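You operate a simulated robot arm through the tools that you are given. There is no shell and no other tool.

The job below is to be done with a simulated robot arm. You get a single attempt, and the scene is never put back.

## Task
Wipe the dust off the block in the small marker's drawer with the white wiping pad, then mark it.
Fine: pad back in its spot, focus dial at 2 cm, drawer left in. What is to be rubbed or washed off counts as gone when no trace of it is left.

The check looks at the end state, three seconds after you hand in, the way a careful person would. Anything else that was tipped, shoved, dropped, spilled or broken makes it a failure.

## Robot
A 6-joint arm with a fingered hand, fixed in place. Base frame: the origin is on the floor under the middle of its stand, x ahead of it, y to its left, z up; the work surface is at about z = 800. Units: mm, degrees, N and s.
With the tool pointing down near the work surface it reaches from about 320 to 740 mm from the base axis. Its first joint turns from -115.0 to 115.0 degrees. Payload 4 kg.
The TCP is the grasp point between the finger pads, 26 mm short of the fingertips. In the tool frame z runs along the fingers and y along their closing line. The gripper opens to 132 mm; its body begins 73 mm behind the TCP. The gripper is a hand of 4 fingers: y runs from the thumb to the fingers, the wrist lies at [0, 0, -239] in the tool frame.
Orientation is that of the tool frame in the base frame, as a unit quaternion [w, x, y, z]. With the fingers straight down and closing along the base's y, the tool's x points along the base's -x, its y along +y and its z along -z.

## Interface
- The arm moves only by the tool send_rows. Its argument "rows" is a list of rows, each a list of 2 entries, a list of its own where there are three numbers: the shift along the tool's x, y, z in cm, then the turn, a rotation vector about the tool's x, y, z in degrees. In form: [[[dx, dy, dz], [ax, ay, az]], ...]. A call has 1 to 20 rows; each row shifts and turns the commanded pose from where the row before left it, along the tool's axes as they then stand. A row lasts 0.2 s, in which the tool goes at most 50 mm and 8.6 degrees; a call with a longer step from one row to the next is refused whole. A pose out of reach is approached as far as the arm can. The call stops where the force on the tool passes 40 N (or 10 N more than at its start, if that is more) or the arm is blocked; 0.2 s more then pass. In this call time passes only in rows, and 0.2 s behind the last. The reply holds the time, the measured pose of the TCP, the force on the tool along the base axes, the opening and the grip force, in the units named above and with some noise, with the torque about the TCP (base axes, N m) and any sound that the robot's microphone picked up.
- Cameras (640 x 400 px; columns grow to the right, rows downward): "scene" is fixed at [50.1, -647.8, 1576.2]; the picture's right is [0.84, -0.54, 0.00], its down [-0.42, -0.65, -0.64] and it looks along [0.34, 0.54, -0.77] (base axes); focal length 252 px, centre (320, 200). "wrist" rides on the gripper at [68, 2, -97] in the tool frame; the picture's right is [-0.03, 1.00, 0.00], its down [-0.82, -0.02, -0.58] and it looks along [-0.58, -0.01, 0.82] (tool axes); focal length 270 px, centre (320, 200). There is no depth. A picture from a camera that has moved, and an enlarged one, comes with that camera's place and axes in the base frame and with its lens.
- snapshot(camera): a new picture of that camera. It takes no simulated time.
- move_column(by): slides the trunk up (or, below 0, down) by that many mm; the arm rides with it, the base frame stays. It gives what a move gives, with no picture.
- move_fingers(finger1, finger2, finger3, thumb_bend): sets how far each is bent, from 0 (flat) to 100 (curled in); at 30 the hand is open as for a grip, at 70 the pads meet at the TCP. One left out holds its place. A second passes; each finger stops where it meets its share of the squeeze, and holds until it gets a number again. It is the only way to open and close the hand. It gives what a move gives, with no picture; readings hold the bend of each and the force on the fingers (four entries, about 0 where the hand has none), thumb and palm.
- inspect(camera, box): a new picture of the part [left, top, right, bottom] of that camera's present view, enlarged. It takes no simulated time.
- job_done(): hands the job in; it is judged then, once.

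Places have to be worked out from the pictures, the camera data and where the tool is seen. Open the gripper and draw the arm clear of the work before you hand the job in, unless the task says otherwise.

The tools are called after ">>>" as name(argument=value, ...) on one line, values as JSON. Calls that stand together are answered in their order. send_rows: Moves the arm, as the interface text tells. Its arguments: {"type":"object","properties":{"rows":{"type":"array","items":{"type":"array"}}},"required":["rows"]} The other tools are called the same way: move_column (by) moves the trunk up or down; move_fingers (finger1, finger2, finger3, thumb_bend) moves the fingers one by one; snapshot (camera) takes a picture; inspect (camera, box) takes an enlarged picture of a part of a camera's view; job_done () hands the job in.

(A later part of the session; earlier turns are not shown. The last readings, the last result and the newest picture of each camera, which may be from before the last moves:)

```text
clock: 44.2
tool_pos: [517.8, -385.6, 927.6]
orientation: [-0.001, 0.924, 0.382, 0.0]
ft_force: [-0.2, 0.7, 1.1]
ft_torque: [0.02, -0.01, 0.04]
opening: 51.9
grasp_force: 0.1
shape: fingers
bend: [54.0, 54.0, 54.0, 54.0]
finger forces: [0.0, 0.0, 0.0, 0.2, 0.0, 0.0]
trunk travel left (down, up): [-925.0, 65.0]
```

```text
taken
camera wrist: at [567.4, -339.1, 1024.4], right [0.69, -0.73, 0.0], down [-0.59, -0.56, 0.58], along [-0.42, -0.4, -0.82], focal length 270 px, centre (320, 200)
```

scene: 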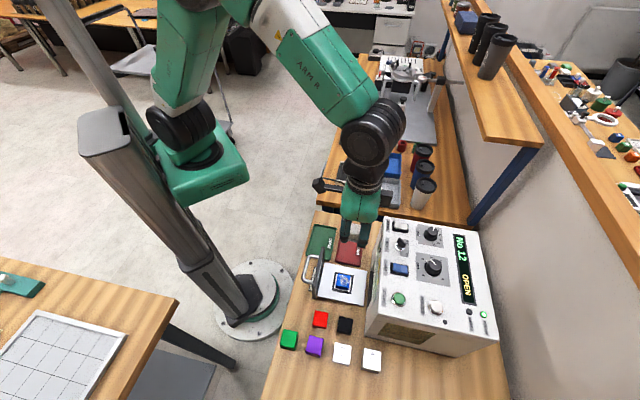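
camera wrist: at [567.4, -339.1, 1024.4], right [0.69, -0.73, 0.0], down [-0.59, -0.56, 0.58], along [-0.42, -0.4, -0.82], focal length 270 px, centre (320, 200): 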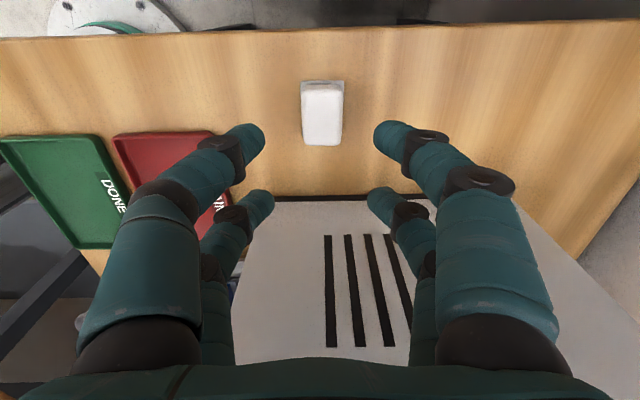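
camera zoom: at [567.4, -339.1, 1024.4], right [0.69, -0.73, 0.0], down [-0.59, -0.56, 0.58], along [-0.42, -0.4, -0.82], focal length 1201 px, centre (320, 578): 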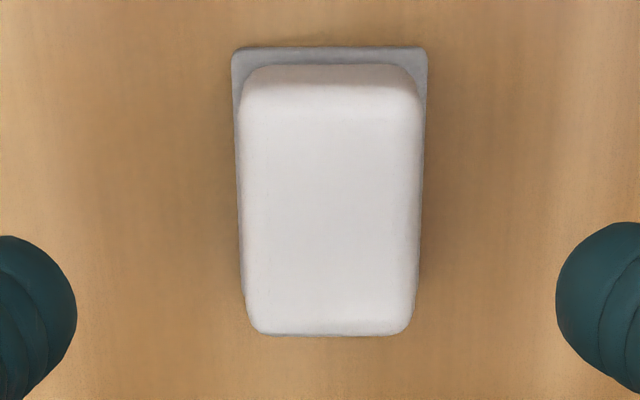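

The pad is back at [519.6, -388.0] versus [519.8, -387.5] originally, within 1 mm. Next is the focus dial: I raise, turn back -90°, and go above the dial for a close look.

>>> send_rows(rows=[[[0, 0, -4.5], [0, 0, 0]], [[0, 0, -4.5], [0, 0, 0]], [[0, 0, -4.5], [0, 0, 0]], [[0, 0, -4.5], [0, 0, 0]], [[0, 0, -4.5], [0, 0, 0]], [[0, 0, 0], [0, 0, -8.2]], [[0, 0, 0], [0, 0, -8.2]], [[0, 0, 0], [0, 0, -8.2]], [[0, 0, 0], [0, 0, -8.2]], [[0, 0, 0], [0, 0, -8.2]], [[0, 0, 0], [0, 0, -8.2]], [[0, 0, 0], [0, 0, -8.2]], [[0, 0, 0], [0, 0, -8.2]], [[0, 0, 0], [0, 0, -8.2]], [[0, 0, 0], [0, 0, -8.2]], [[0, 0, 0], [0, 0, -8.0]]])

>>> send_rows(rows=[[[-0.2, -4.54, 0], [0, 0, 0]], [[-0.2, -4.54, 0], [0, 0, 0]], [[-0.2, -4.54, 0], [0, 0, 0]], [[-0.2, -4.54, 0], [0, 0, 0]], [[-0.2, -4.54, 0], [0, 0, 0]]])

>>> snapshot(camera="wrist")

>>> snapshot(camera="scene")

```text
clock: 47.6
tool_pos: [518.8, -385.7, 1152.9]
orientation: [0.0, 0.382, 0.924, 0.0]
ft_force: [-0.6, 0.1, 0.6]
ft_torque: [0.03, 0.02, 0.02]
opening: 52.1
grasp_force: 0.1
shape: fingers
bend: [54.0, 54.0, 54.0, 54.0]
finger forces: [0.0, 0.0, 0.1, 0.0, 0.0, 0.0]
trunk travel left (down, up): [-925.0, 65.0]
```

```text
clock: 48.8
tool_pos: [362.3, -553.0, 1152.2]
orientation: [-0.001, 0.384, 0.923, 0.0]
ft_force: [-0.3, 0.1, 0.2]
ft_torque: [0.02, -0.02, 0.01]
opening: 52.2
grasp_force: 0.0
shape: fingers
bend: [54.0, 54.0, 54.0, 54.0]
finger forces: [0.0, 0.0, 0.1, 0.1, 0.0, 0.0]
trunk travel left (down, up): [-925.0, 65.0]
```

```text
taken
camera wrist: at [314.9, -504.4, 1249.5], right [0.73, 0.69, 0.0], down [0.56, -0.59, 0.58], along [0.4, -0.42, -0.82], focal length 270 px, centre (320, 200)
```

wrist: 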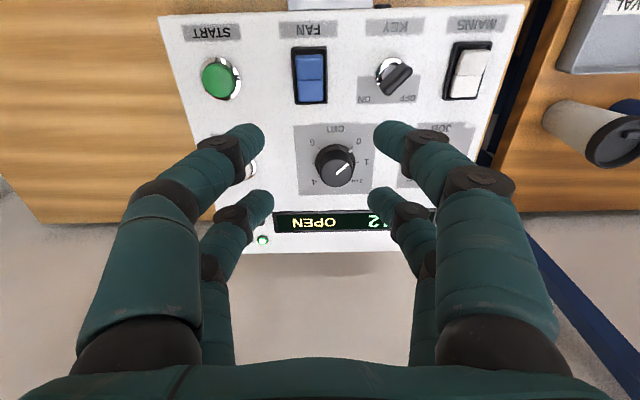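

```text
taken
```

scene: 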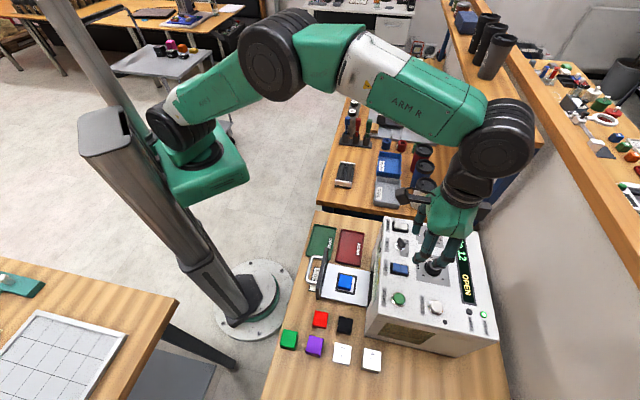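

The dial is in plain view. I'll enlarge it to work out its centre, size and height.

>>> inspect(camera="wrist", box=[290, 115, 380, 200])

>>> inspect(camera="wrist", box=[150, 0, 530, 260])

```text
4.71 times, centred on (335, 158) of wrist
camera zoom: at [314.9, -504.4, 1249.5], right [0.73, 0.69, 0.0], down [0.56, -0.59, 0.58], along [0.4, -0.42, -0.82], focal length 1272 px, centre (249, 400)
```

zoom: 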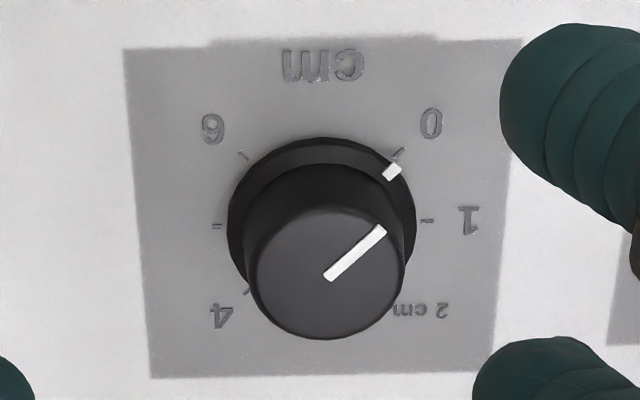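

```text
1.54 times, centred on (340, 130) of wrist
camera zoom: at [314.9, -504.4, 1249.5], right [0.73, 0.69, 0.0], down [0.56, -0.59, 0.58], along [0.4, -0.42, -0.82], focal length 416 px, centre (289, 308)
```

zoom: 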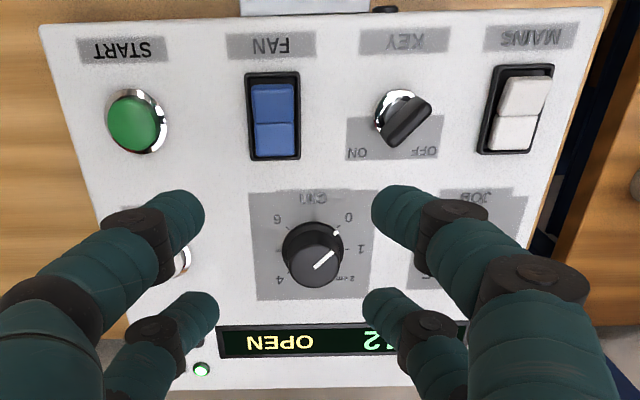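

The dial's axis is about 51 mm further out and 15 mm toward +y from the tool axis; panel z≈1021, knob top ≈1042, diameter ≈29 mm. I'll pre-close to bend 62, move over it and lower to z≈1100 to recheck centring.

>>> move_fingers(finger1=60, finger2=60, finger3=60, thumb_bend=60)

>>> send_rows(rows=[[[-2.55, 0.74, 0], [0, 0, 0]], [[-2.55, 0.74, 0], [0, 0, 0]], [[0, 0, 2.6], [0, 0, 0]], [[0, 0, 2.6], [0, 0, 0]]])

>>> snapshot(camera="wrist")

>>> inspect(camera="wrist", box=[255, 90, 385, 220])

```text
clock: 49.8
tool_pos: [364.0, -552.3, 1153.2]
orientation: [0.0, 0.383, 0.924, 0.0]
ft_force: [0.0, -1.2, 0.2]
ft_torque: [0.01, 0.0, 0.0]
opening: 33.0
grasp_force: 0.1
shape: fingers
bend: [60.0, 60.0, 60.0, 60.0]
finger forces: [0.1, 0.0, 0.1, 0.0, 0.0, 0.0]
trunk travel left (down, up): [-925.0, 65.0]
```

```text
clock: 50.8
tool_pos: [407.8, -575.4, 1099.2]
orientation: [-0.001, 0.384, 0.923, 0.001]
ft_force: [-0.3, -0.5, 0.1]
ft_torque: [0.0, -0.01, -0.05]
opening: 32.8
grasp_force: 0.0
shape: fingers
bend: [60.0, 60.0, 60.0, 60.0]
finger forces: [0.0, 0.0, 0.0, 0.0, 0.0, 0.1]
out of reach, approached as far as the arm can: row 2
trunk travel left (down, up): [-925.0, 65.0]
```

```text
taken
camera wrist: at [360.9, -526.5, 1195.7], right [0.73, 0.69, 0.0], down [0.56, -0.59, 0.58], along [0.4, -0.42, -0.82], focal length 270 px, centre (320, 200)
```

wrist: 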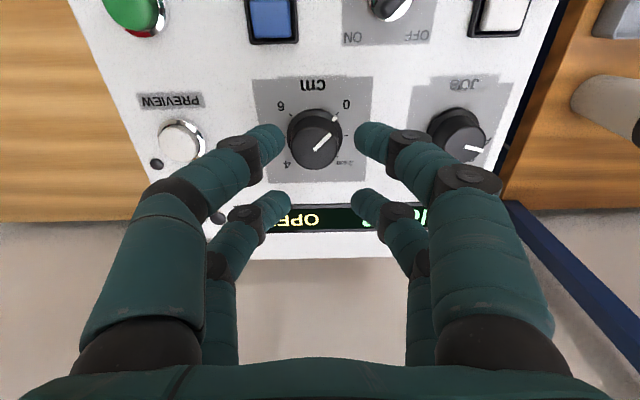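

```text
3.08 times, centred on (320, 155) of wrist
camera zoom: at [360.9, -526.5, 1195.7], right [0.73, 0.69, 0.0], down [0.56, -0.59, 0.58], along [0.4, -0.42, -0.82], focal length 832 px, centre (320, 338)
```

zoom: 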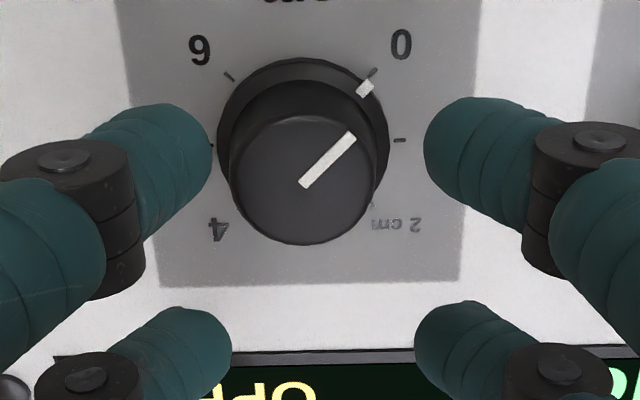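

Knob centre is now only 1.6 mm (x) and 2.4 mm (y) off, consistent from both its top and its scale ring. I'll correct that and lower to about z=1064.

>>> send_rows(rows=[[[-0.16, -0.235, 0], [0, 0, 0]], [[0, 0, 1.8], [0, 0, 0]], [[0, 0, 1.7], [0, 0, 0]]])

>>> inspect(camera="wrist", box=[255, 90, 385, 220])

>>> inspect(camera="scene", box=[390, 190, 480, 310])

```text
clock: 51.6
tool_pos: [407.0, -577.6, 1063.6]
orientation: [0.0, 0.384, 0.923, 0.001]
ft_force: [-0.3, -0.5, 0.2]
ft_torque: [-0.03, 0.02, -0.03]
opening: 33.3
grasp_force: 0.0
shape: fingers
bend: [60.0, 60.0, 60.0, 60.0]
finger forces: [0.0, 0.0, 0.0, 0.0, 0.0, 0.0]
trunk travel left (down, up): [-925.0, 65.0]
```

```text
3.08 times, centred on (320, 155) of wrist
camera zoom: at [360.3, -528.6, 1160.7], right [0.73, 0.69, 0.0], down [0.56, -0.59, 0.58], along [0.4, -0.42, -0.82], focal length 832 px, centre (320, 338)
```

zoom: 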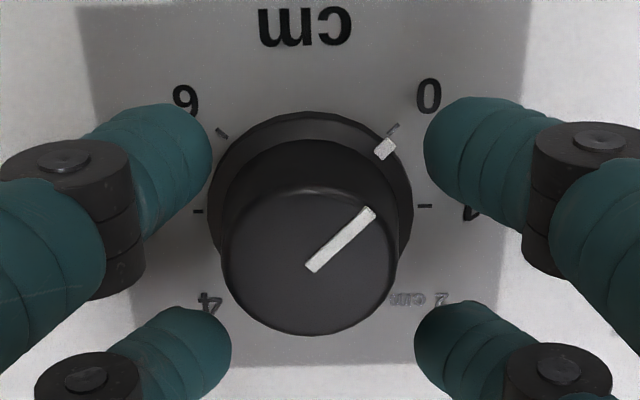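

```text
3.33 times, centred on (435, 250) of scene
camera zoom: at [50.1, -647.8, 1576.2], right [0.84, -0.54, 0.0], down [-0.42, -0.65, -0.64], along [0.34, 0.54, -0.77], focal length 840 px, centre (-63, 33)
```

zoom: 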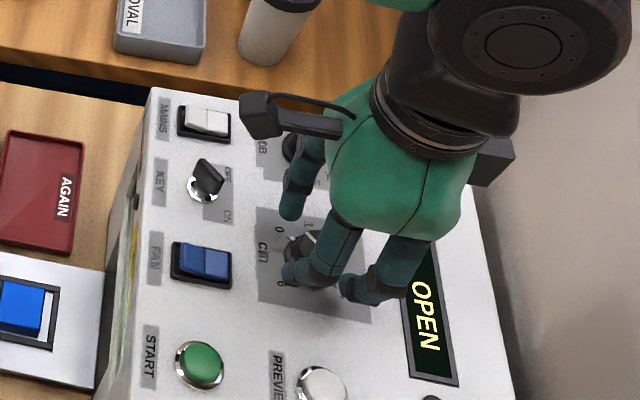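

Centring is within about 1 mm. I'll trim slightly and lower to z≈1056 so the tips surround the knob's lower part, checking for contact force.

>>> send_rows(rows=[[[-0.07, -0.08, 0.4], [0, 0, 0]], [[0, 0, 0.35], [0, 0, 0]]])

>>> inspect(camera="wrist", box=[255, 90, 385, 220])

```text
clock: 52.2
tool_pos: [408.4, -578.9, 1056.4]
orientation: [0.0, 0.384, 0.923, 0.0]
ft_force: [-0.1, -0.9, -0.1]
ft_torque: [0.0, -0.03, 0.0]
opening: 33.1
grasp_force: 0.2
shape: fingers
bend: [60.0, 60.0, 60.0, 60.0]
finger forces: [0.1, 0.1, 0.1, 0.0, 0.1, 0.0]
trunk travel left (down, up): [-925.0, 65.0]
```

```text
3.08 times, centred on (320, 155) of wrist
camera zoom: at [361.1, -529.2, 1153.3], right [0.73, 0.69, 0.0], down [0.56, -0.59, 0.58], along [0.4, -0.42, -0.82], focal length 832 px, centre (320, 338)
```

zoom: 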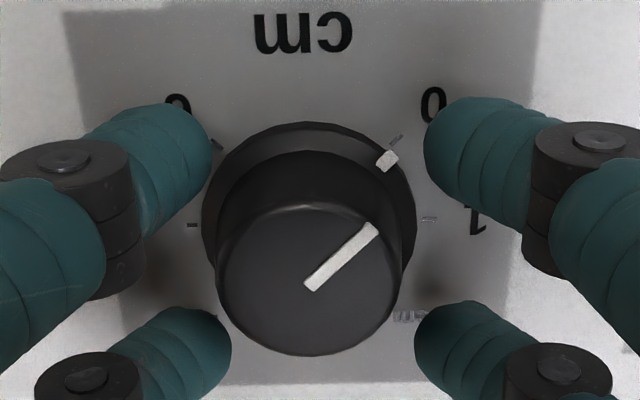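

No contact yet and well centred. Closing the four digits onto the knob.

>>> move_fingers(finger1=70, finger2=70, finger3=70, thumb_bend=70)

>>> inspect(camera="wrist", box=[255, 90, 385, 220])

```text
clock: 53.2
tool_pos: [408.3, -578.7, 1056.8]
orientation: [0.0, 0.384, 0.924, 0.0]
ft_force: [-2.4, -2.1, 0.3]
ft_torque: [-0.07, 0.04, 0.0]
opening: 8.0
grasp_force: 3.9
shape: fingers
bend: [68.0, 68.0, 67.0, 68.0]
finger forces: [1.1, 1.4, 2.4, 0.0, 2.8, 0.1]
trunk travel left (down, up): [-925.0, 65.0]
```

```text
3.08 times, centred on (320, 155) of wrist
camera zoom: at [360.7, -529.6, 1153.1], right [0.73, 0.69, 0.0], down [0.56, -0.59, 0.58], along [0.4, -0.42, -0.82], focal length 832 px, centre (320, 338)
```

zoom: 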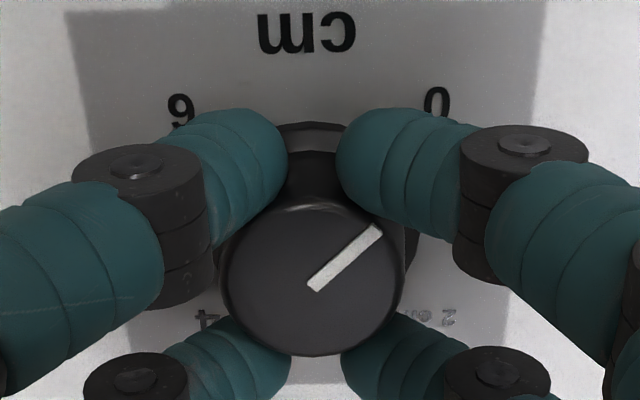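

All four digits hold the knob. I'll turn +30° (clockwise from above) first and check that the knob follows.

>>> send_rows(rows=[[[0, 0, 0], [0, 0, 6]], [[0, 0, 0], [0, 0, 6]], [[0, 0, 0], [0, 0, 6]], [[0, 0, 0], [0, 0, 6]], [[0, 0, 0], [0, 0, 6]]])

>>> inspect(camera="wrist", box=[255, 90, 385, 220])

```text
clock: 54.4
tool_pos: [408.9, -579.6, 1055.5]
orientation: [0.001, 0.61, 0.792, 0.0]
ft_force: [-1.9, -4.5, 0.6]
ft_torque: [-0.06, 0.01, 0.0]
opening: 7.3
grasp_force: 5.1
shape: fingers
bend: [68.0, 68.0, 67.0, 69.0]
finger forces: [0.9, 2.5, 4.0, 0.0, 2.3, 0.1]
trunk travel left (down, up): [-925.0, 65.0]
```

```text
3.08 times, centred on (320, 155) of wrist
camera zoom: at [392.3, -512.9, 1153.0], right [0.97, 0.23, 0.0], down [0.19, -0.79, 0.58], along [0.13, -0.56, -0.82], focal length 832 px, centre (320, 338)
```

zoom: 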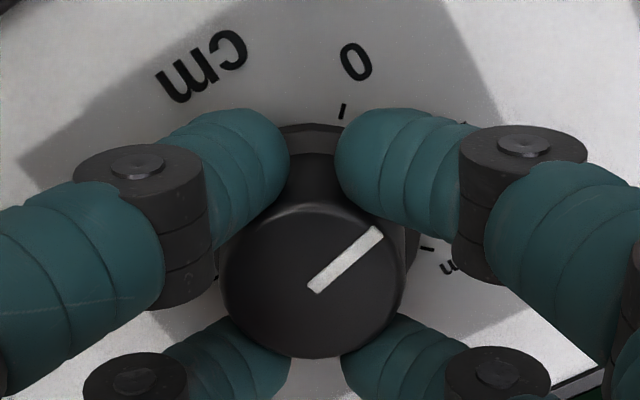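

The knob follows the hand. I'll continue by +54°, then check before the final few degrees.

>>> send_rows(rows=[[[0, 0, 0], [0, 0, 6]], [[0, 0, 0], [0, 0, 6]], [[0, 0, 0], [0, 0, 6]], [[0, 0, 0], [0, 0, 6]], [[0, 0, 0], [0, 0, 6]], [[0, 0, 0], [0, 0, 6]], [[0, 0, 0], [0, 0, 6]], [[0, 0, 0], [0, 0, 6]], [[0, 0, 0], [0, 0, 6]]])

>>> inspect(camera="wrist", box=[255, 90, 385, 220])

>>> inspect(camera="scene", box=[390, 200, 500, 310])

```text
clock: 56.4
tool_pos: [408.4, -580.0, 1056.2]
orientation: [0.0, 0.903, 0.429, -0.001]
ft_force: [-2.7, -5.5, 2.1]
ft_torque: [-0.18, 0.09, -0.01]
opening: 6.5
grasp_force: 5.8
shape: fingers
bend: [68.0, 68.0, 67.0, 69.0]
finger forces: [1.5, 6.1, 3.4, 0.0, 1.7, 0.0]
trunk travel left (down, up): [-925.0, 65.0]
```

```text
3.08 times, centred on (320, 155) of wrist
camera zoom: at [452.1, -528.1, 1152.9], right [0.76, -0.65, 0.0], down [-0.53, -0.62, 0.58], along [-0.38, -0.44, -0.82], focal length 832 px, centre (320, 338)
```

zoom: 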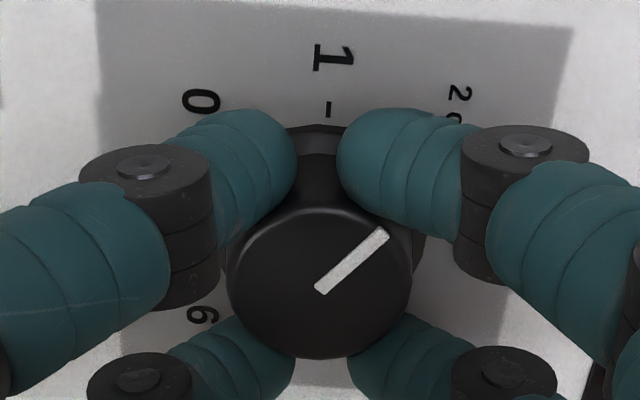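

```text
3.64 times, centred on (445, 255) of scene
camera zoom: at [50.1, -647.8, 1576.2], right [0.84, -0.54, 0.0], down [-0.42, -0.65, -0.64], along [0.34, 0.54, -0.77], focal length 917 px, centre (-134, 0)
```

zoom: 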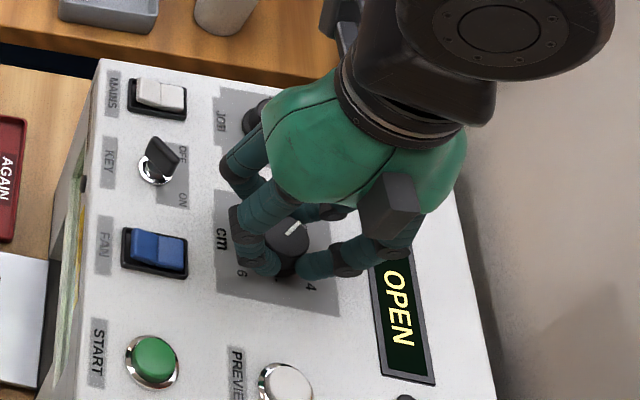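

The knob has turned 84° with the hand. Six degrees more brings it to the 2 cm mark.

>>> send_rows(rows=[[[0, 0, 0], [0, 0, 6]]])

>>> inspect(camera="wrist", box=[255, 90, 385, 220])

```text
clock: 56.8
tool_pos: [407.1, -579.6, 1056.8]
orientation: [-0.001, 0.925, 0.381, -0.001]
ft_force: [-2.6, -4.8, 0.9]
ft_torque: [-0.15, 0.06, 0.03]
opening: 6.4
grasp_force: 6.0
shape: fingers
bend: [68.0, 68.0, 67.0, 69.0]
finger forces: [1.6, 5.1, 3.4, 0.0, 1.6, 0.1]
trunk travel left (down, up): [-925.0, 65.0]
```

```text
3.08 times, centred on (320, 155) of wrist
camera zoom: at [457.3, -533.1, 1153.0], right [0.69, -0.73, 0.0], down [-0.59, -0.56, 0.58], along [-0.42, -0.4, -0.82], focal length 832 px, centre (320, 338)
```

zoom: 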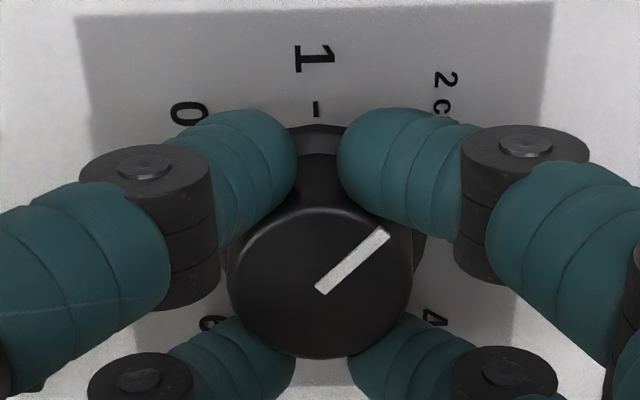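

The pointer now sits relative to the 2 cm mark as it did to 0 before. I'll release, rise and verify.

>>> move_fingers(finger1=60, finger2=60, finger3=60, thumb_bend=60)

>>> inspect(camera="wrist", box=[255, 90, 385, 220])

>>> send_rows(rows=[[[0, 0, -1.5], [0, 0, 0]], [[0, 0, -2.5], [0, 0, 0]], [[0, 0, -2.5], [0, 0, 0]]])

>>> inspect(camera="wrist", box=[255, 60, 385, 190])

```text
clock: 57.8
tool_pos: [408.5, -580.6, 1057.5]
orientation: [0.0, 0.924, 0.382, -0.001]
ft_force: [0.5, 0.8, 0.2]
ft_torque: [-0.01, -0.02, 0.04]
opening: 31.9
grasp_force: 0.0
shape: fingers
bend: [60.0, 60.0, 60.0, 60.0]
finger forces: [0.1, 0.0, 0.1, 0.0, 0.0, 0.1]
trunk travel left (down, up): [-925.0, 65.0]
```

```text
3.08 times, centred on (320, 155) of wrist
camera zoom: at [457.8, -532.4, 1153.3], right [0.69, -0.73, 0.0], down [-0.59, -0.56, 0.58], along [-0.42, -0.4, -0.82], focal length 832 px, centre (320, 338)
```

zoom: 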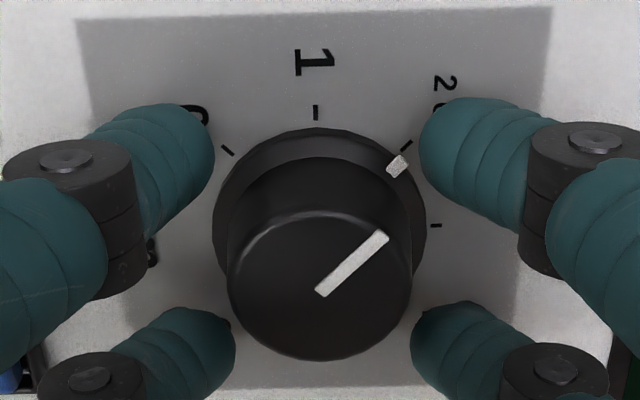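

```text
clock: 58.6
tool_pos: [408.5, -579.3, 1121.7]
orientation: [-0.001, 0.924, 0.381, 0.0]
ft_force: [-0.2, -0.5, 0.0]
ft_torque: [0.03, 0.01, -0.02]
opening: 32.0
grasp_force: 0.1
shape: fingers
bend: [60.0, 60.0, 60.0, 60.0]
finger forces: [0.1, 0.0, 0.1, 0.1, 0.1, 0.1]
trunk travel left (down, up): [-925.0, 65.0]
```

```text
3.08 times, centred on (320, 125) of wrist
camera zoom: at [457.1, -532.2, 1217.7], right [0.69, -0.73, 0.0], down [-0.59, -0.56, 0.58], along [-0.42, -0.4, -0.82], focal length 832 px, centre (320, 431)
```

zoom: 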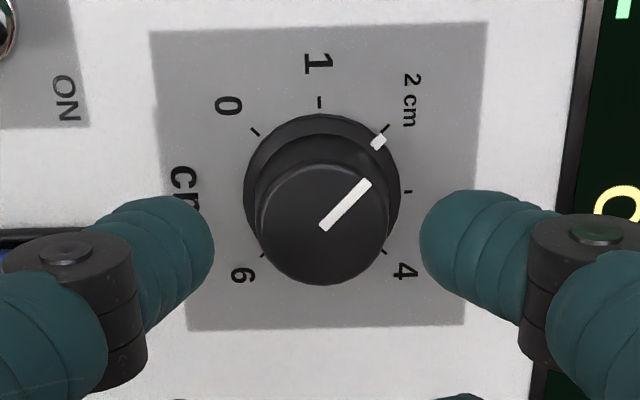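

The focus dial now reads 2 cm exactly. Next I close the drawer: rise slightly, turn back -90° and retreat toward the robot side to look at the drawer handle.

>>> send_rows(rows=[[[0, 0, -2.5], [0, 0, 0]], [[0, 0, 0], [0, 0, -8.2]], [[0, 0, 0], [0, 0, -8.2]], [[0, 0, 0], [0, 0, -8.2]], [[0, 0, 0], [0, 0, -8.2]], [[0, 0, 0], [0, 0, -8.2]], [[0, 0, 0], [0, 0, -8.2]], [[0, 0, 0], [0, 0, -8.2]], [[0, 0, 0], [0, 0, -8.2]], [[0, 0, 0], [0, 0, -8.2]], [[0, 0, 0], [0, 0, -8.2]], [[0, 0, 0], [0, 0, -8.0]]])

>>> send_rows(rows=[[[4.54, 0, 0], [0, 0, 0]], [[4.54, 0, 0], [0, 0, 0]], [[4.54, 0, 0], [0, 0, 0]], [[4.54, 0, 0], [0, 0, 0]], [[4.54, 0, 0], [0, 0, 0]], [[4.54, 0, 0], [0, 0, 0]], [[4.54, 0, 0], [0, 0, 0]]])

>>> snapshot(camera="wrist")

>>> snapshot(camera="scene")

```text
clock: 61.2
tool_pos: [406.9, -575.1, 1145.7]
orientation: [0.001, 0.382, 0.924, 0.0]
ft_force: [0.0, -0.3, 0.7]
ft_torque: [-0.02, 0.02, -0.02]
opening: 32.0
grasp_force: 0.0
shape: fingers
bend: [60.0, 60.0, 60.0, 60.0]
finger forces: [0.1, 0.1, 0.1, 0.0, 0.1, 0.1]
out of reach, approached as far as the arm can: row 3
trunk travel left (down, up): [-925.0, 65.0]
```

```text
clock: 62.8
tool_pos: [182.6, -350.4, 1145.9]
orientation: [-0.001, 0.383, 0.924, 0.0]
ft_force: [-0.4, 0.1, -0.6]
ft_torque: [0.0, -0.01, 0.01]
opening: 32.3
grasp_force: 0.0
shape: fingers
bend: [60.0, 60.0, 60.0, 60.0]
finger forces: [0.0, 0.0, 0.0, 0.0, 0.0, 0.1]
trunk travel left (down, up): [-925.0, 65.0]
```

```text
taken
camera wrist: at [135.8, -299.9, 1242.6], right [0.73, 0.69, 0.0], down [0.56, -0.59, 0.58], along [0.4, -0.42, -0.82], focal length 270 px, centre (320, 200)
```

wrist: 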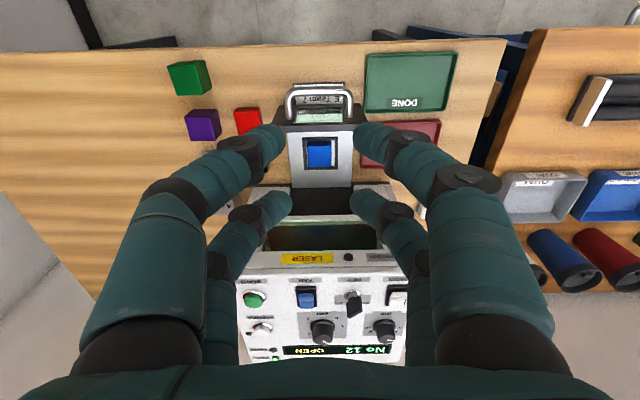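

```text
taken
```

scene: 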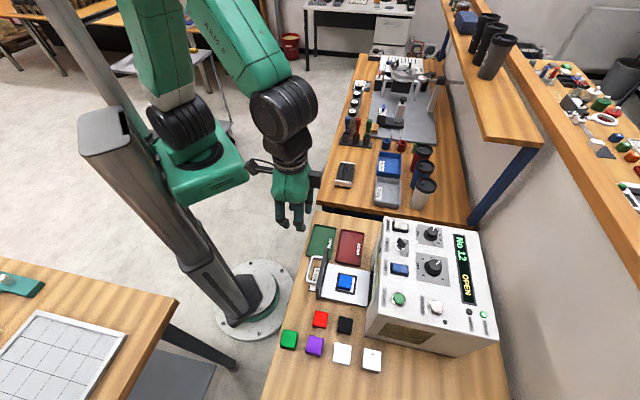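

Now I can see the handle and the card beneath. I'll enlarge both.

>>> inspect(camera="wrist", box=[260, 70, 380, 190])

>>> inspect(camera="wrist", box=[280, 78, 360, 125])

>>> inspect(camera="scene", box=[295, 240, 375, 310])

```text
3.33 times, centred on (320, 130) of wrist
camera zoom: at [135.8, -299.9, 1242.6], right [0.73, 0.69, 0.0], down [0.56, -0.59, 0.58], along [0.4, -0.42, -0.82], focal length 901 px, centre (320, 433)
```

zoom: 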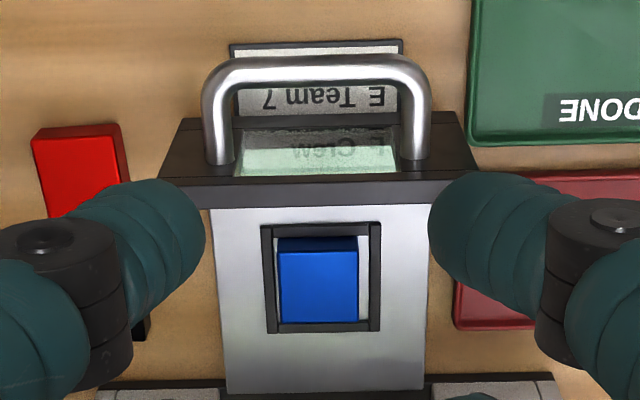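

```text
8.00 times, centred on (320, 102) of wrist
camera zoom: at [135.8, -299.9, 1242.6], right [0.73, 0.69, 0.0], down [0.56, -0.59, 0.58], along [0.4, -0.42, -0.82], focal length 2162 px, centre (320, 988)
```

zoom: 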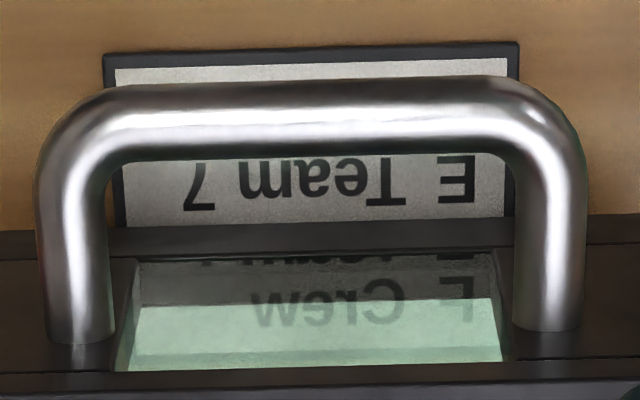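

```text
5.71 times, centred on (335, 275) of scene
camera zoom: at [50.1, -647.8, 1576.2], right [0.84, -0.54, 0.0], down [-0.42, -0.65, -0.64], along [0.34, 0.54, -0.77], focal length 1440 px, centre (234, -229)
```

zoom: 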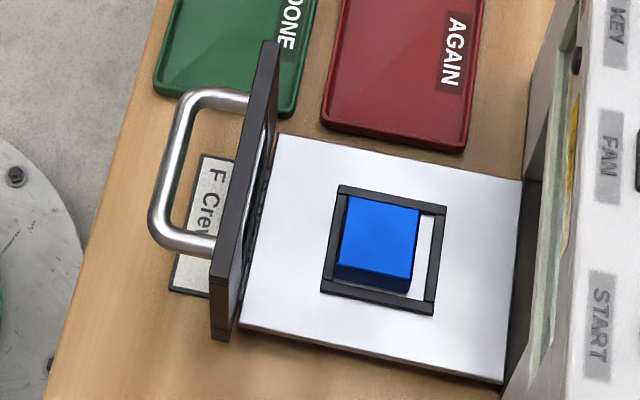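

The card is a job list (F Crew, E Team 7, …). The handle bar is at about n≈390–400 (toward robot), z≈871, centred on my y. I'll close the fingers into a blunt cluster, back off 3.7 cm and lower to the bar's height on its robot side.

>>> move_fingers(finger1=70, finger2=70, finger3=70, thumb_bend=70)

>>> send_rows(rows=[[[3.7, 0, 0], [0, 0, 0]], [[0, 0, 4.5], [0, 0, 0]], [[0, 0, 4.5], [0, 0, 0]], [[0, 0, 4.5], [0, 0, 0]], [[0, 0, 4.5], [0, 0, 0]]])

>>> snapshot(camera="wrist")

>>> snapshot(camera="scene")

```text
clock: 63.8
tool_pos: [183.7, -349.8, 1146.6]
orientation: [-0.001, 0.383, 0.924, 0.0]
ft_force: [0.9, -0.7, 0.4]
ft_torque: [0.02, 0.0, -0.02]
opening: 1.9
grasp_force: 0.1
shape: fingers
bend: [70.0, 70.0, 70.0, 70.0]
finger forces: [0.0, 0.0, 0.0, 0.0, 0.0, 0.0]
trunk travel left (down, up): [-925.0, 65.0]
```

```text
clock: 65.0
tool_pos: [154.2, -326.4, 963.7]
orientation: [-0.001, 0.384, 0.923, -0.001]
ft_force: [0.0, 0.3, 0.4]
ft_torque: [-0.02, 0.01, -0.01]
opening: 1.5
grasp_force: 0.0
shape: fingers
bend: [70.0, 70.0, 70.0, 70.0]
finger forces: [0.0, 0.0, 0.1, 0.1, 0.1, 0.0]
trunk travel left (down, up): [-925.0, 65.0]
```

```text
taken
camera wrist: at [106.8, -277.6, 1060.6], right [0.73, 0.69, 0.0], down [0.56, -0.59, 0.58], along [0.4, -0.42, -0.82], focal length 270 px, centre (320, 200)
```

wrist: 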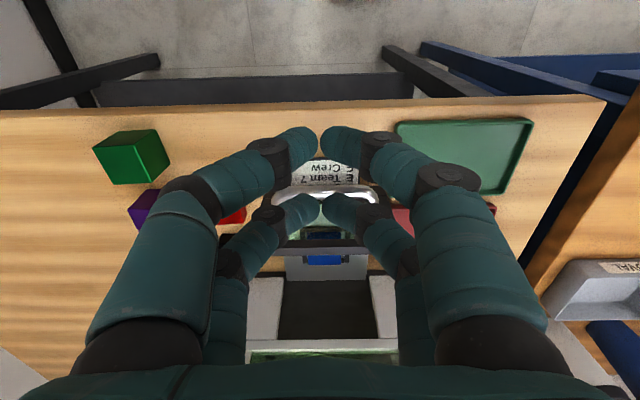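

```text
taken
```

scene: 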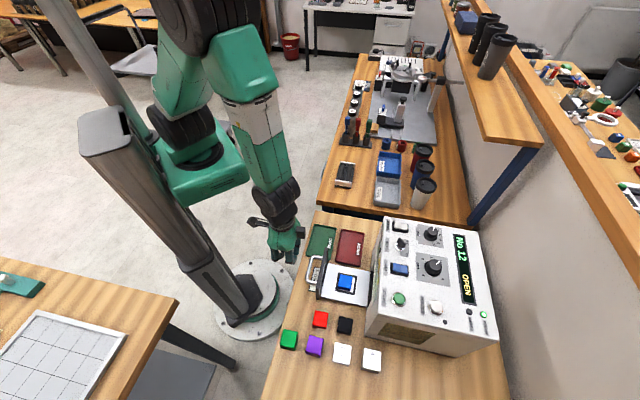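

I'll zoom in to check the finger cluster against the handle bar.

>>> inspect(camera="wrist", box=[240, 120, 400, 280])

>>> inspect(camera="scene", box=[240, 200, 370, 310])

```text
2.50 times, centred on (320, 200) of wrist
camera zoom: at [106.8, -277.6, 1060.6], right [0.73, 0.69, 0.0], down [0.56, -0.59, 0.58], along [0.4, -0.42, -0.82], focal length 676 px, centre (320, 200)
```

zoom: 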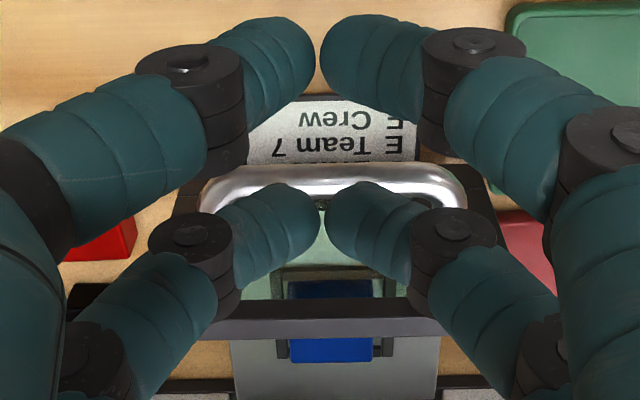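

```text
3.64 times, centred on (305, 255) of scene
camera zoom: at [50.1, -647.8, 1576.2], right [0.84, -0.54, 0.0], down [-0.42, -0.65, -0.64], along [0.34, 0.54, -0.77], focal length 917 px, centre (374, 0)
```

zoom: 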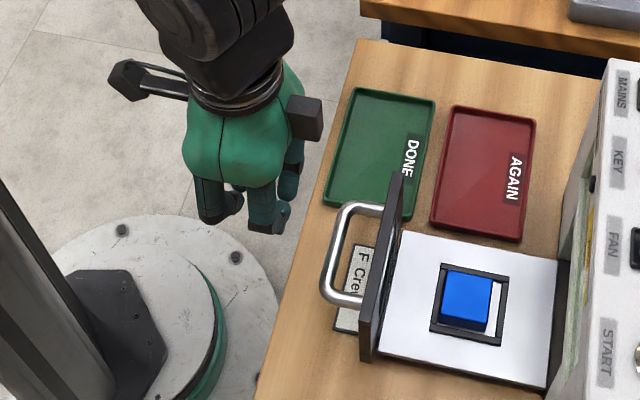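

The bar centre is about 57 mm ahead and 5 mm toward +y; there's ~23 mm gap from the finger cluster. I'll shift +4.5 mm in y and lower to z≈868.

>>> send_rows(rows=[[[0, 0.45, 3.2], [0, 0, 0]], [[0, 0, 3.2], [0, 0, 0]], [[0, 0, 3.2], [0, 0, 0]]])

>>> inspect(camera="wrist", box=[240, 120, 400, 280])

>>> inspect(camera="scene", box=[240, 200, 370, 310])

```text
clock: 65.8
tool_pos: [157.3, -321.9, 867.9]
orientation: [0.0, 0.384, 0.923, -0.001]
ft_force: [-0.2, -0.3, 0.3]
ft_torque: [0.0, 0.01, 0.0]
opening: 1.5
grasp_force: 0.1
shape: fingers
bend: [70.0, 70.0, 70.0, 70.0]
finger forces: [0.1, 0.1, 0.0, 0.1, 0.0, 0.0]
trunk travel left (down, up): [-925.0, 65.0]
```

```text
2.50 times, centred on (320, 200) of wrist
camera zoom: at [110.8, -273.9, 965.5], right [0.73, 0.69, 0.0], down [0.56, -0.59, 0.58], along [0.4, -0.42, -0.82], focal length 676 px, centre (320, 200)
```

zoom: 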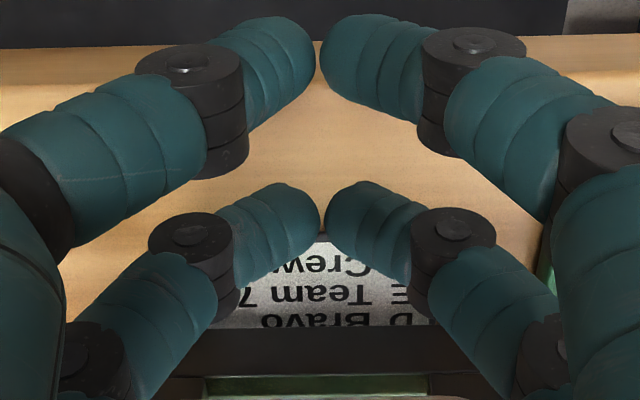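

```text
3.64 times, centred on (305, 255) of scene
camera zoom: at [50.1, -647.8, 1576.2], right [0.84, -0.54, 0.0], down [-0.42, -0.65, -0.64], along [0.34, 0.54, -0.77], focal length 917 px, centre (374, 0)
```

zoom: 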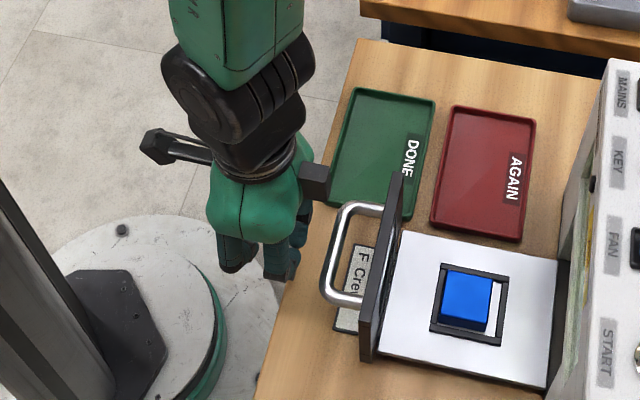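

The card's lower rows read D Bravo, E Team 7, F Crew. The bar is just out of this crop; a full snapshot will show it before pushing.

>>> snapshot(camera="wrist")

```text
taken
camera wrist: at [110.8, -273.9, 965.5], right [0.73, 0.69, 0.0], down [0.56, -0.59, 0.58], along [0.4, -0.42, -0.82], focal length 270 px, centre (320, 200)
```

wrist: 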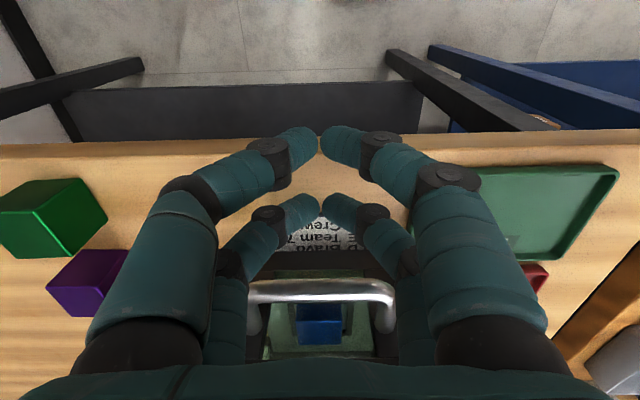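

The bar is level with the fingers and centred. I start pushing outward (tool -x) 5 cm in small rows and watch the force and drawer.

>>> send_rows(rows=[[[-1.5, 0, 0], [0, 0, 0]], [[-1.0, 0, 0], [0, 0, 0]], [[-1.0, 0, 0], [0, 0, 0]], [[-1.0, 0, 0], [0, 0, 0]], [[-1.0, 0, 0], [0, 0, 0]]])

>>> snapshot(camera="wrist")

>>> inspect(camera="scene", box=[240, 200, 370, 310])

```text
clock: 67.0
tool_pos: [196.4, -359.6, 869.8]
orientation: [0.001, 0.383, 0.924, 0.0]
ft_force: [-1.4, 0.4, -0.3]
ft_torque: [0.02, 0.02, 0.02]
opening: 1.7
grasp_force: 0.6
shape: fingers
bend: [70.0, 70.0, 70.0, 70.0]
finger forces: [0.0, 0.7, 0.0, 0.1, 0.0, 0.0]
trunk travel left (down, up): [-925.0, 65.0]
```

```text
taken
camera wrist: at [150.3, -310.9, 966.6], right [0.73, 0.69, 0.0], down [0.56, -0.59, 0.58], along [0.4, -0.42, -0.82], focal length 270 px, centre (320, 200)
```

wrist: 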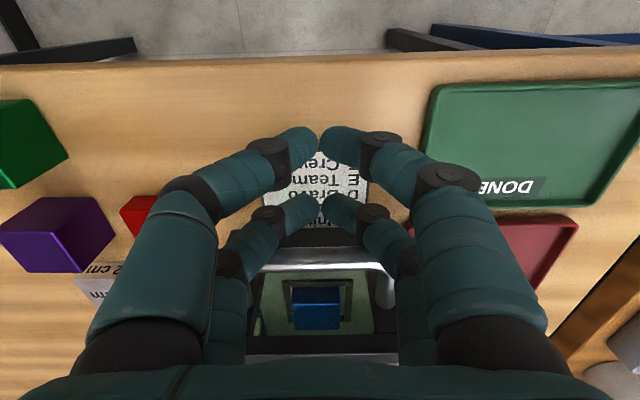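

```text
3.64 times, centred on (305, 255) of scene
camera zoom: at [50.1, -647.8, 1576.2], right [0.84, -0.54, 0.0], down [-0.42, -0.65, -0.64], along [0.34, 0.54, -0.77], focal length 917 px, centre (374, 0)
```

zoom: 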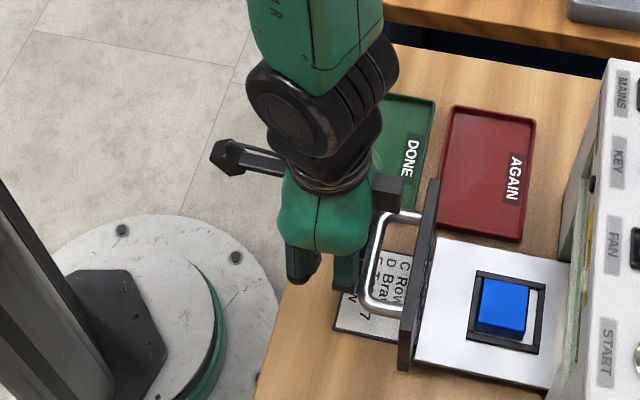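

The drawer slides in with little force. I continue 8 cm more.

>>> send_rows(rows=[[[-1.6, 0, 0], [0, 0, 0]], [[-1.6, 0, 0], [0, 0, 0]], [[-1.6, 0, 0], [0, 0, 0]], [[-1.6, 0, 0], [0, 0, 0]], [[-1.6, 0, 0], [0, 0, 0]]])

>>> snapshot(camera="wrist")

>>> inspect(camera="scene", box=[290, 200, 470, 330])

```text
clock: 68.2
tool_pos: [255.0, -416.2, 868.8]
orientation: [0.0, 0.384, 0.923, 0.0]
ft_force: [-0.7, -0.4, -0.6]
ft_torque: [0.03, 0.01, 0.02]
opening: 1.6
grasp_force: 0.0
shape: fingers
bend: [70.0, 70.0, 70.0, 70.0]
finger forces: [0.1, 0.4, 0.0, 0.0, 0.0, 0.0]
trunk travel left (down, up): [-925.0, 65.0]
```

```text
taken
camera wrist: at [207.8, -368.2, 965.9], right [0.73, 0.69, 0.0], down [0.56, -0.59, 0.58], along [0.4, -0.42, -0.82], focal length 270 px, centre (320, 200)
```

wrist: 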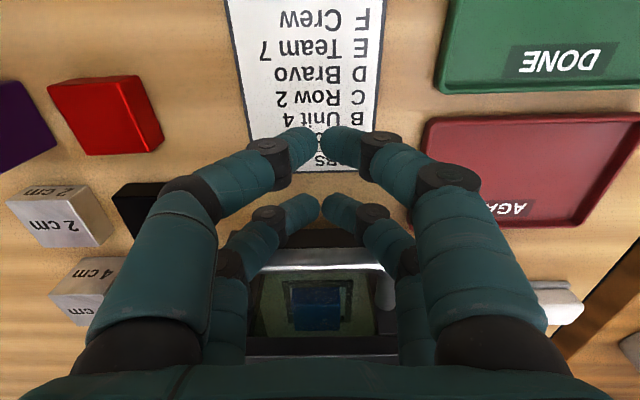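

```text
3.08 times, centred on (380, 265) of scene
camera zoom: at [50.1, -647.8, 1576.2], right [0.84, -0.54, 0.0], down [-0.42, -0.65, -0.64], along [0.34, 0.54, -0.77], focal length 776 px, centre (135, 0)
```

zoom: 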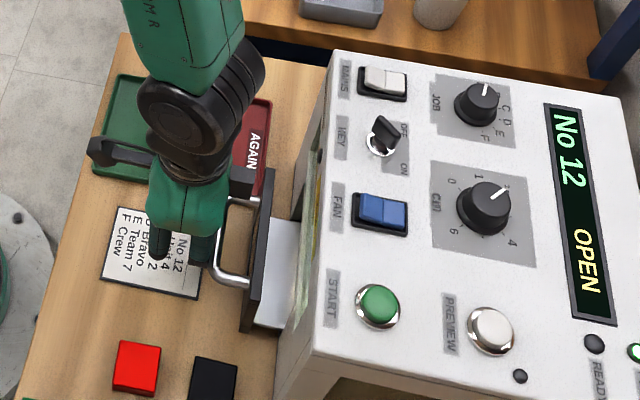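

The card reads: A No 12, B Unit 4, C Row 2, D Bravo, E Team 7, F Crew — matching the display "No 12" at JOB A. I keep pushing gently the last 2–3 cm.

>>> send_rows(rows=[[[-0.6, 0, 0], [0, 0, 0]], [[-0.6, 0, 0], [0, 0, 0]], [[-0.5, 0, 0], [0, 0, 0]]])

>>> inspect(camera="scene", box=[290, 200, 510, 340])

```text
clock: 69.0
tool_pos: [265.8, -427.7, 869.8]
orientation: [0.0, 0.383, 0.924, 0.0]
ft_force: [-0.7, -0.2, 0.0]
ft_torque: [0.02, -0.02, 0.0]
opening: 1.5
grasp_force: 0.7
shape: fingers
bend: [70.0, 70.0, 70.0, 70.0]
finger forces: [0.0, 0.8, 0.1, 0.0, 0.0, 0.1]
trunk travel left (down, up): [-925.0, 65.0]
```

```text
2.86 times, centred on (400, 270) of scene
camera zoom: at [50.1, -647.8, 1576.2], right [0.84, -0.54, 0.0], down [-0.42, -0.65, -0.64], along [0.34, 0.54, -0.77], focal length 720 px, centre (91, 0)
```

zoom: 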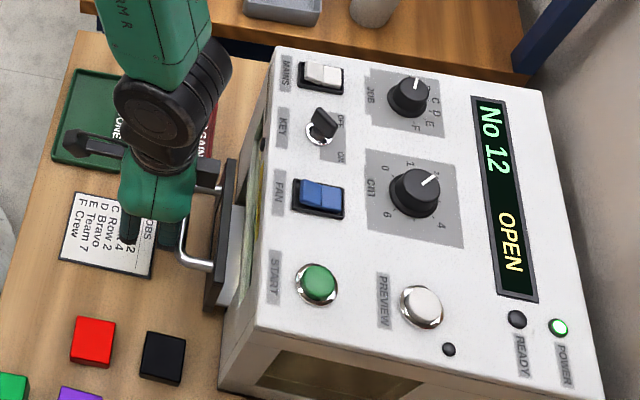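

Still OPEN with a small gap. I continue in 5 mm rows.

>>> send_rows(rows=[[[-0.5, 0, 0], [0, 0, 0]], [[-0.5, 0, 0], [0, 0, 0]]])

>>> inspect(camera="scene", box=[290, 200, 510, 340])

```text
clock: 69.6
tool_pos: [273.2, -435.1, 869.1]
orientation: [-0.001, 0.384, 0.923, 0.0]
ft_force: [-0.6, -0.7, -0.1]
ft_torque: [0.02, 0.02, 0.0]
opening: 1.4
grasp_force: 0.1
shape: fingers
bend: [70.0, 70.0, 70.0, 70.0]
finger forces: [0.0, 0.0, 0.0, 0.0, 0.0, 0.0]
trunk travel left (down, up): [-925.0, 65.0]
```

```text
2.86 times, centred on (400, 270) of scene
camera zoom: at [50.1, -647.8, 1576.2], right [0.84, -0.54, 0.0], down [-0.42, -0.65, -0.64], along [0.34, 0.54, -0.77], focal length 720 px, centre (91, 0)
```

zoom: 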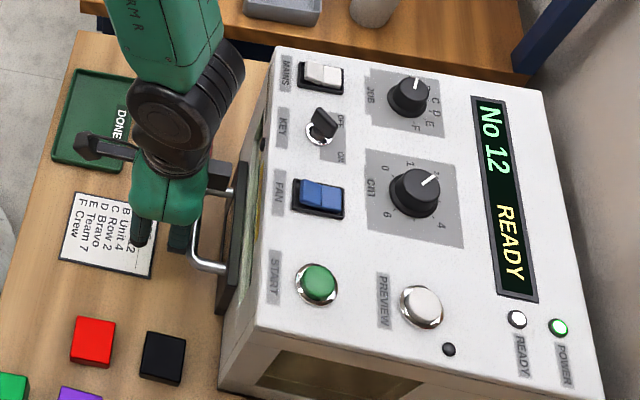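

The display now says READY and the READY lamp is lit. I'll nudge a few millimetres more to be sure it is fully home.

>>> send_rows(rows=[[[-0.3, 0, 0], [0, 0, 0]], [[-0.3, 0, 0], [0, 0, 0]]])

>>> inspect(camera="scene", box=[320, 200, 420, 320])

```text
clock: 70.2
tool_pos: [275.6, -438.4, 869.7]
orientation: [-0.002, 0.384, 0.923, 0.001]
ft_force: [-8.8, 6.7, 0.9]
ft_torque: [-0.08, -0.06, 0.11]
opening: 1.4
grasp_force: 5.1
shape: fingers
bend: [70.0, 70.0, 70.0, 70.0]
finger forces: [0.0, 7.4, 3.0, 0.0, 0.0, 0.0]
trunk travel left (down, up): [-925.0, 65.0]
```

```text
3.33 times, centred on (370, 260) of scene
camera zoom: at [50.1, -647.8, 1576.2], right [0.84, -0.54, 0.0], down [-0.42, -0.65, -0.64], along [0.34, 0.54, -0.77], focal length 840 px, centre (153, 0)
```

zoom: 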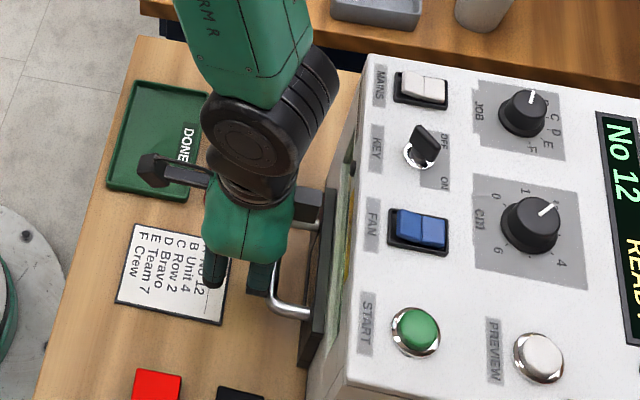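

Firm resistance at 11 N with the drawer fully in and READY showing. I'll back the hand off the handle, lift to z≈1120, and move over the START button.

>>> send_rows(rows=[[[1.5, 0, 0], [0, 0, 0]], [[2.0, 0, 0], [0, 0, 0]], [[0, 0, -4.2], [0, 0, 0]], [[0, 0, -4.2], [0, 0, 0]], [[0, 0, -4.2], [0, 0, 0]], [[0, 0, -4.2], [0, 0, 0]], [[0, 0, -4.2], [0, 0, 0]], [[0, 0, -4.2], [0, 0, 0]]])

>>> snapshot(camera="wrist")

>>> inspect(camera="scene", box=[290, 200, 510, 340])

```text
clock: 72.0
tool_pos: [250.8, -414.3, 1121.0]
orientation: [0.0, 0.383, 0.924, 0.0]
ft_force: [0.0, 0.0, -0.6]
ft_torque: [-0.05, 0.02, 0.0]
opening: 1.3
grasp_force: 0.0
shape: fingers
bend: [70.0, 70.0, 70.0, 70.0]
finger forces: [0.0, 0.0, 0.0, 0.0, 0.0, 0.0]
trunk travel left (down, up): [-925.0, 65.0]
```

```text
taken
camera wrist: at [203.2, -365.5, 1217.6], right [0.73, 0.69, 0.0], down [0.56, -0.59, 0.58], along [0.4, -0.42, -0.82], focal length 270 px, centre (320, 200)
```

wrist: 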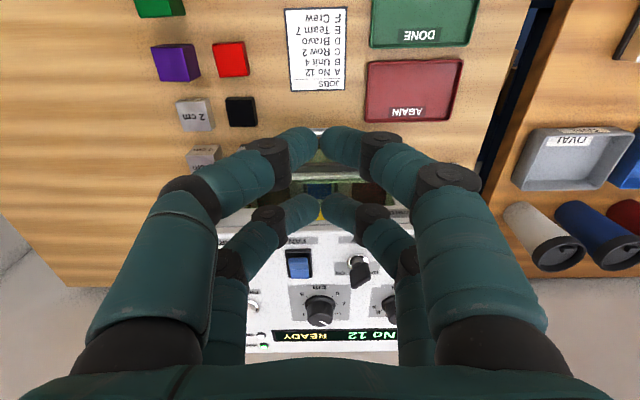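

```text
2.86 times, centred on (400, 270) of scene
camera zoom: at [50.1, -647.8, 1576.2], right [0.84, -0.54, 0.0], down [-0.42, -0.65, -0.64], along [0.34, 0.54, -0.77], focal length 720 px, centre (91, 0)
```

zoom: 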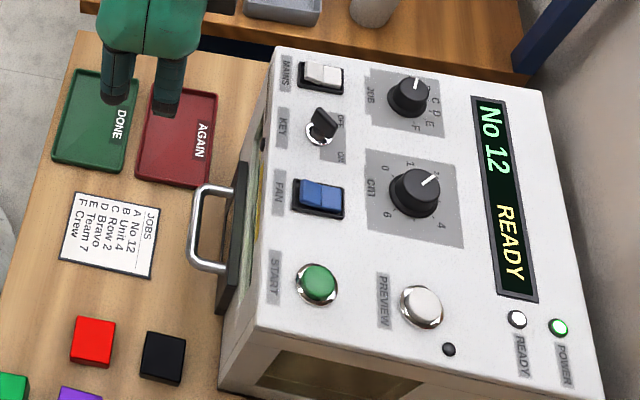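

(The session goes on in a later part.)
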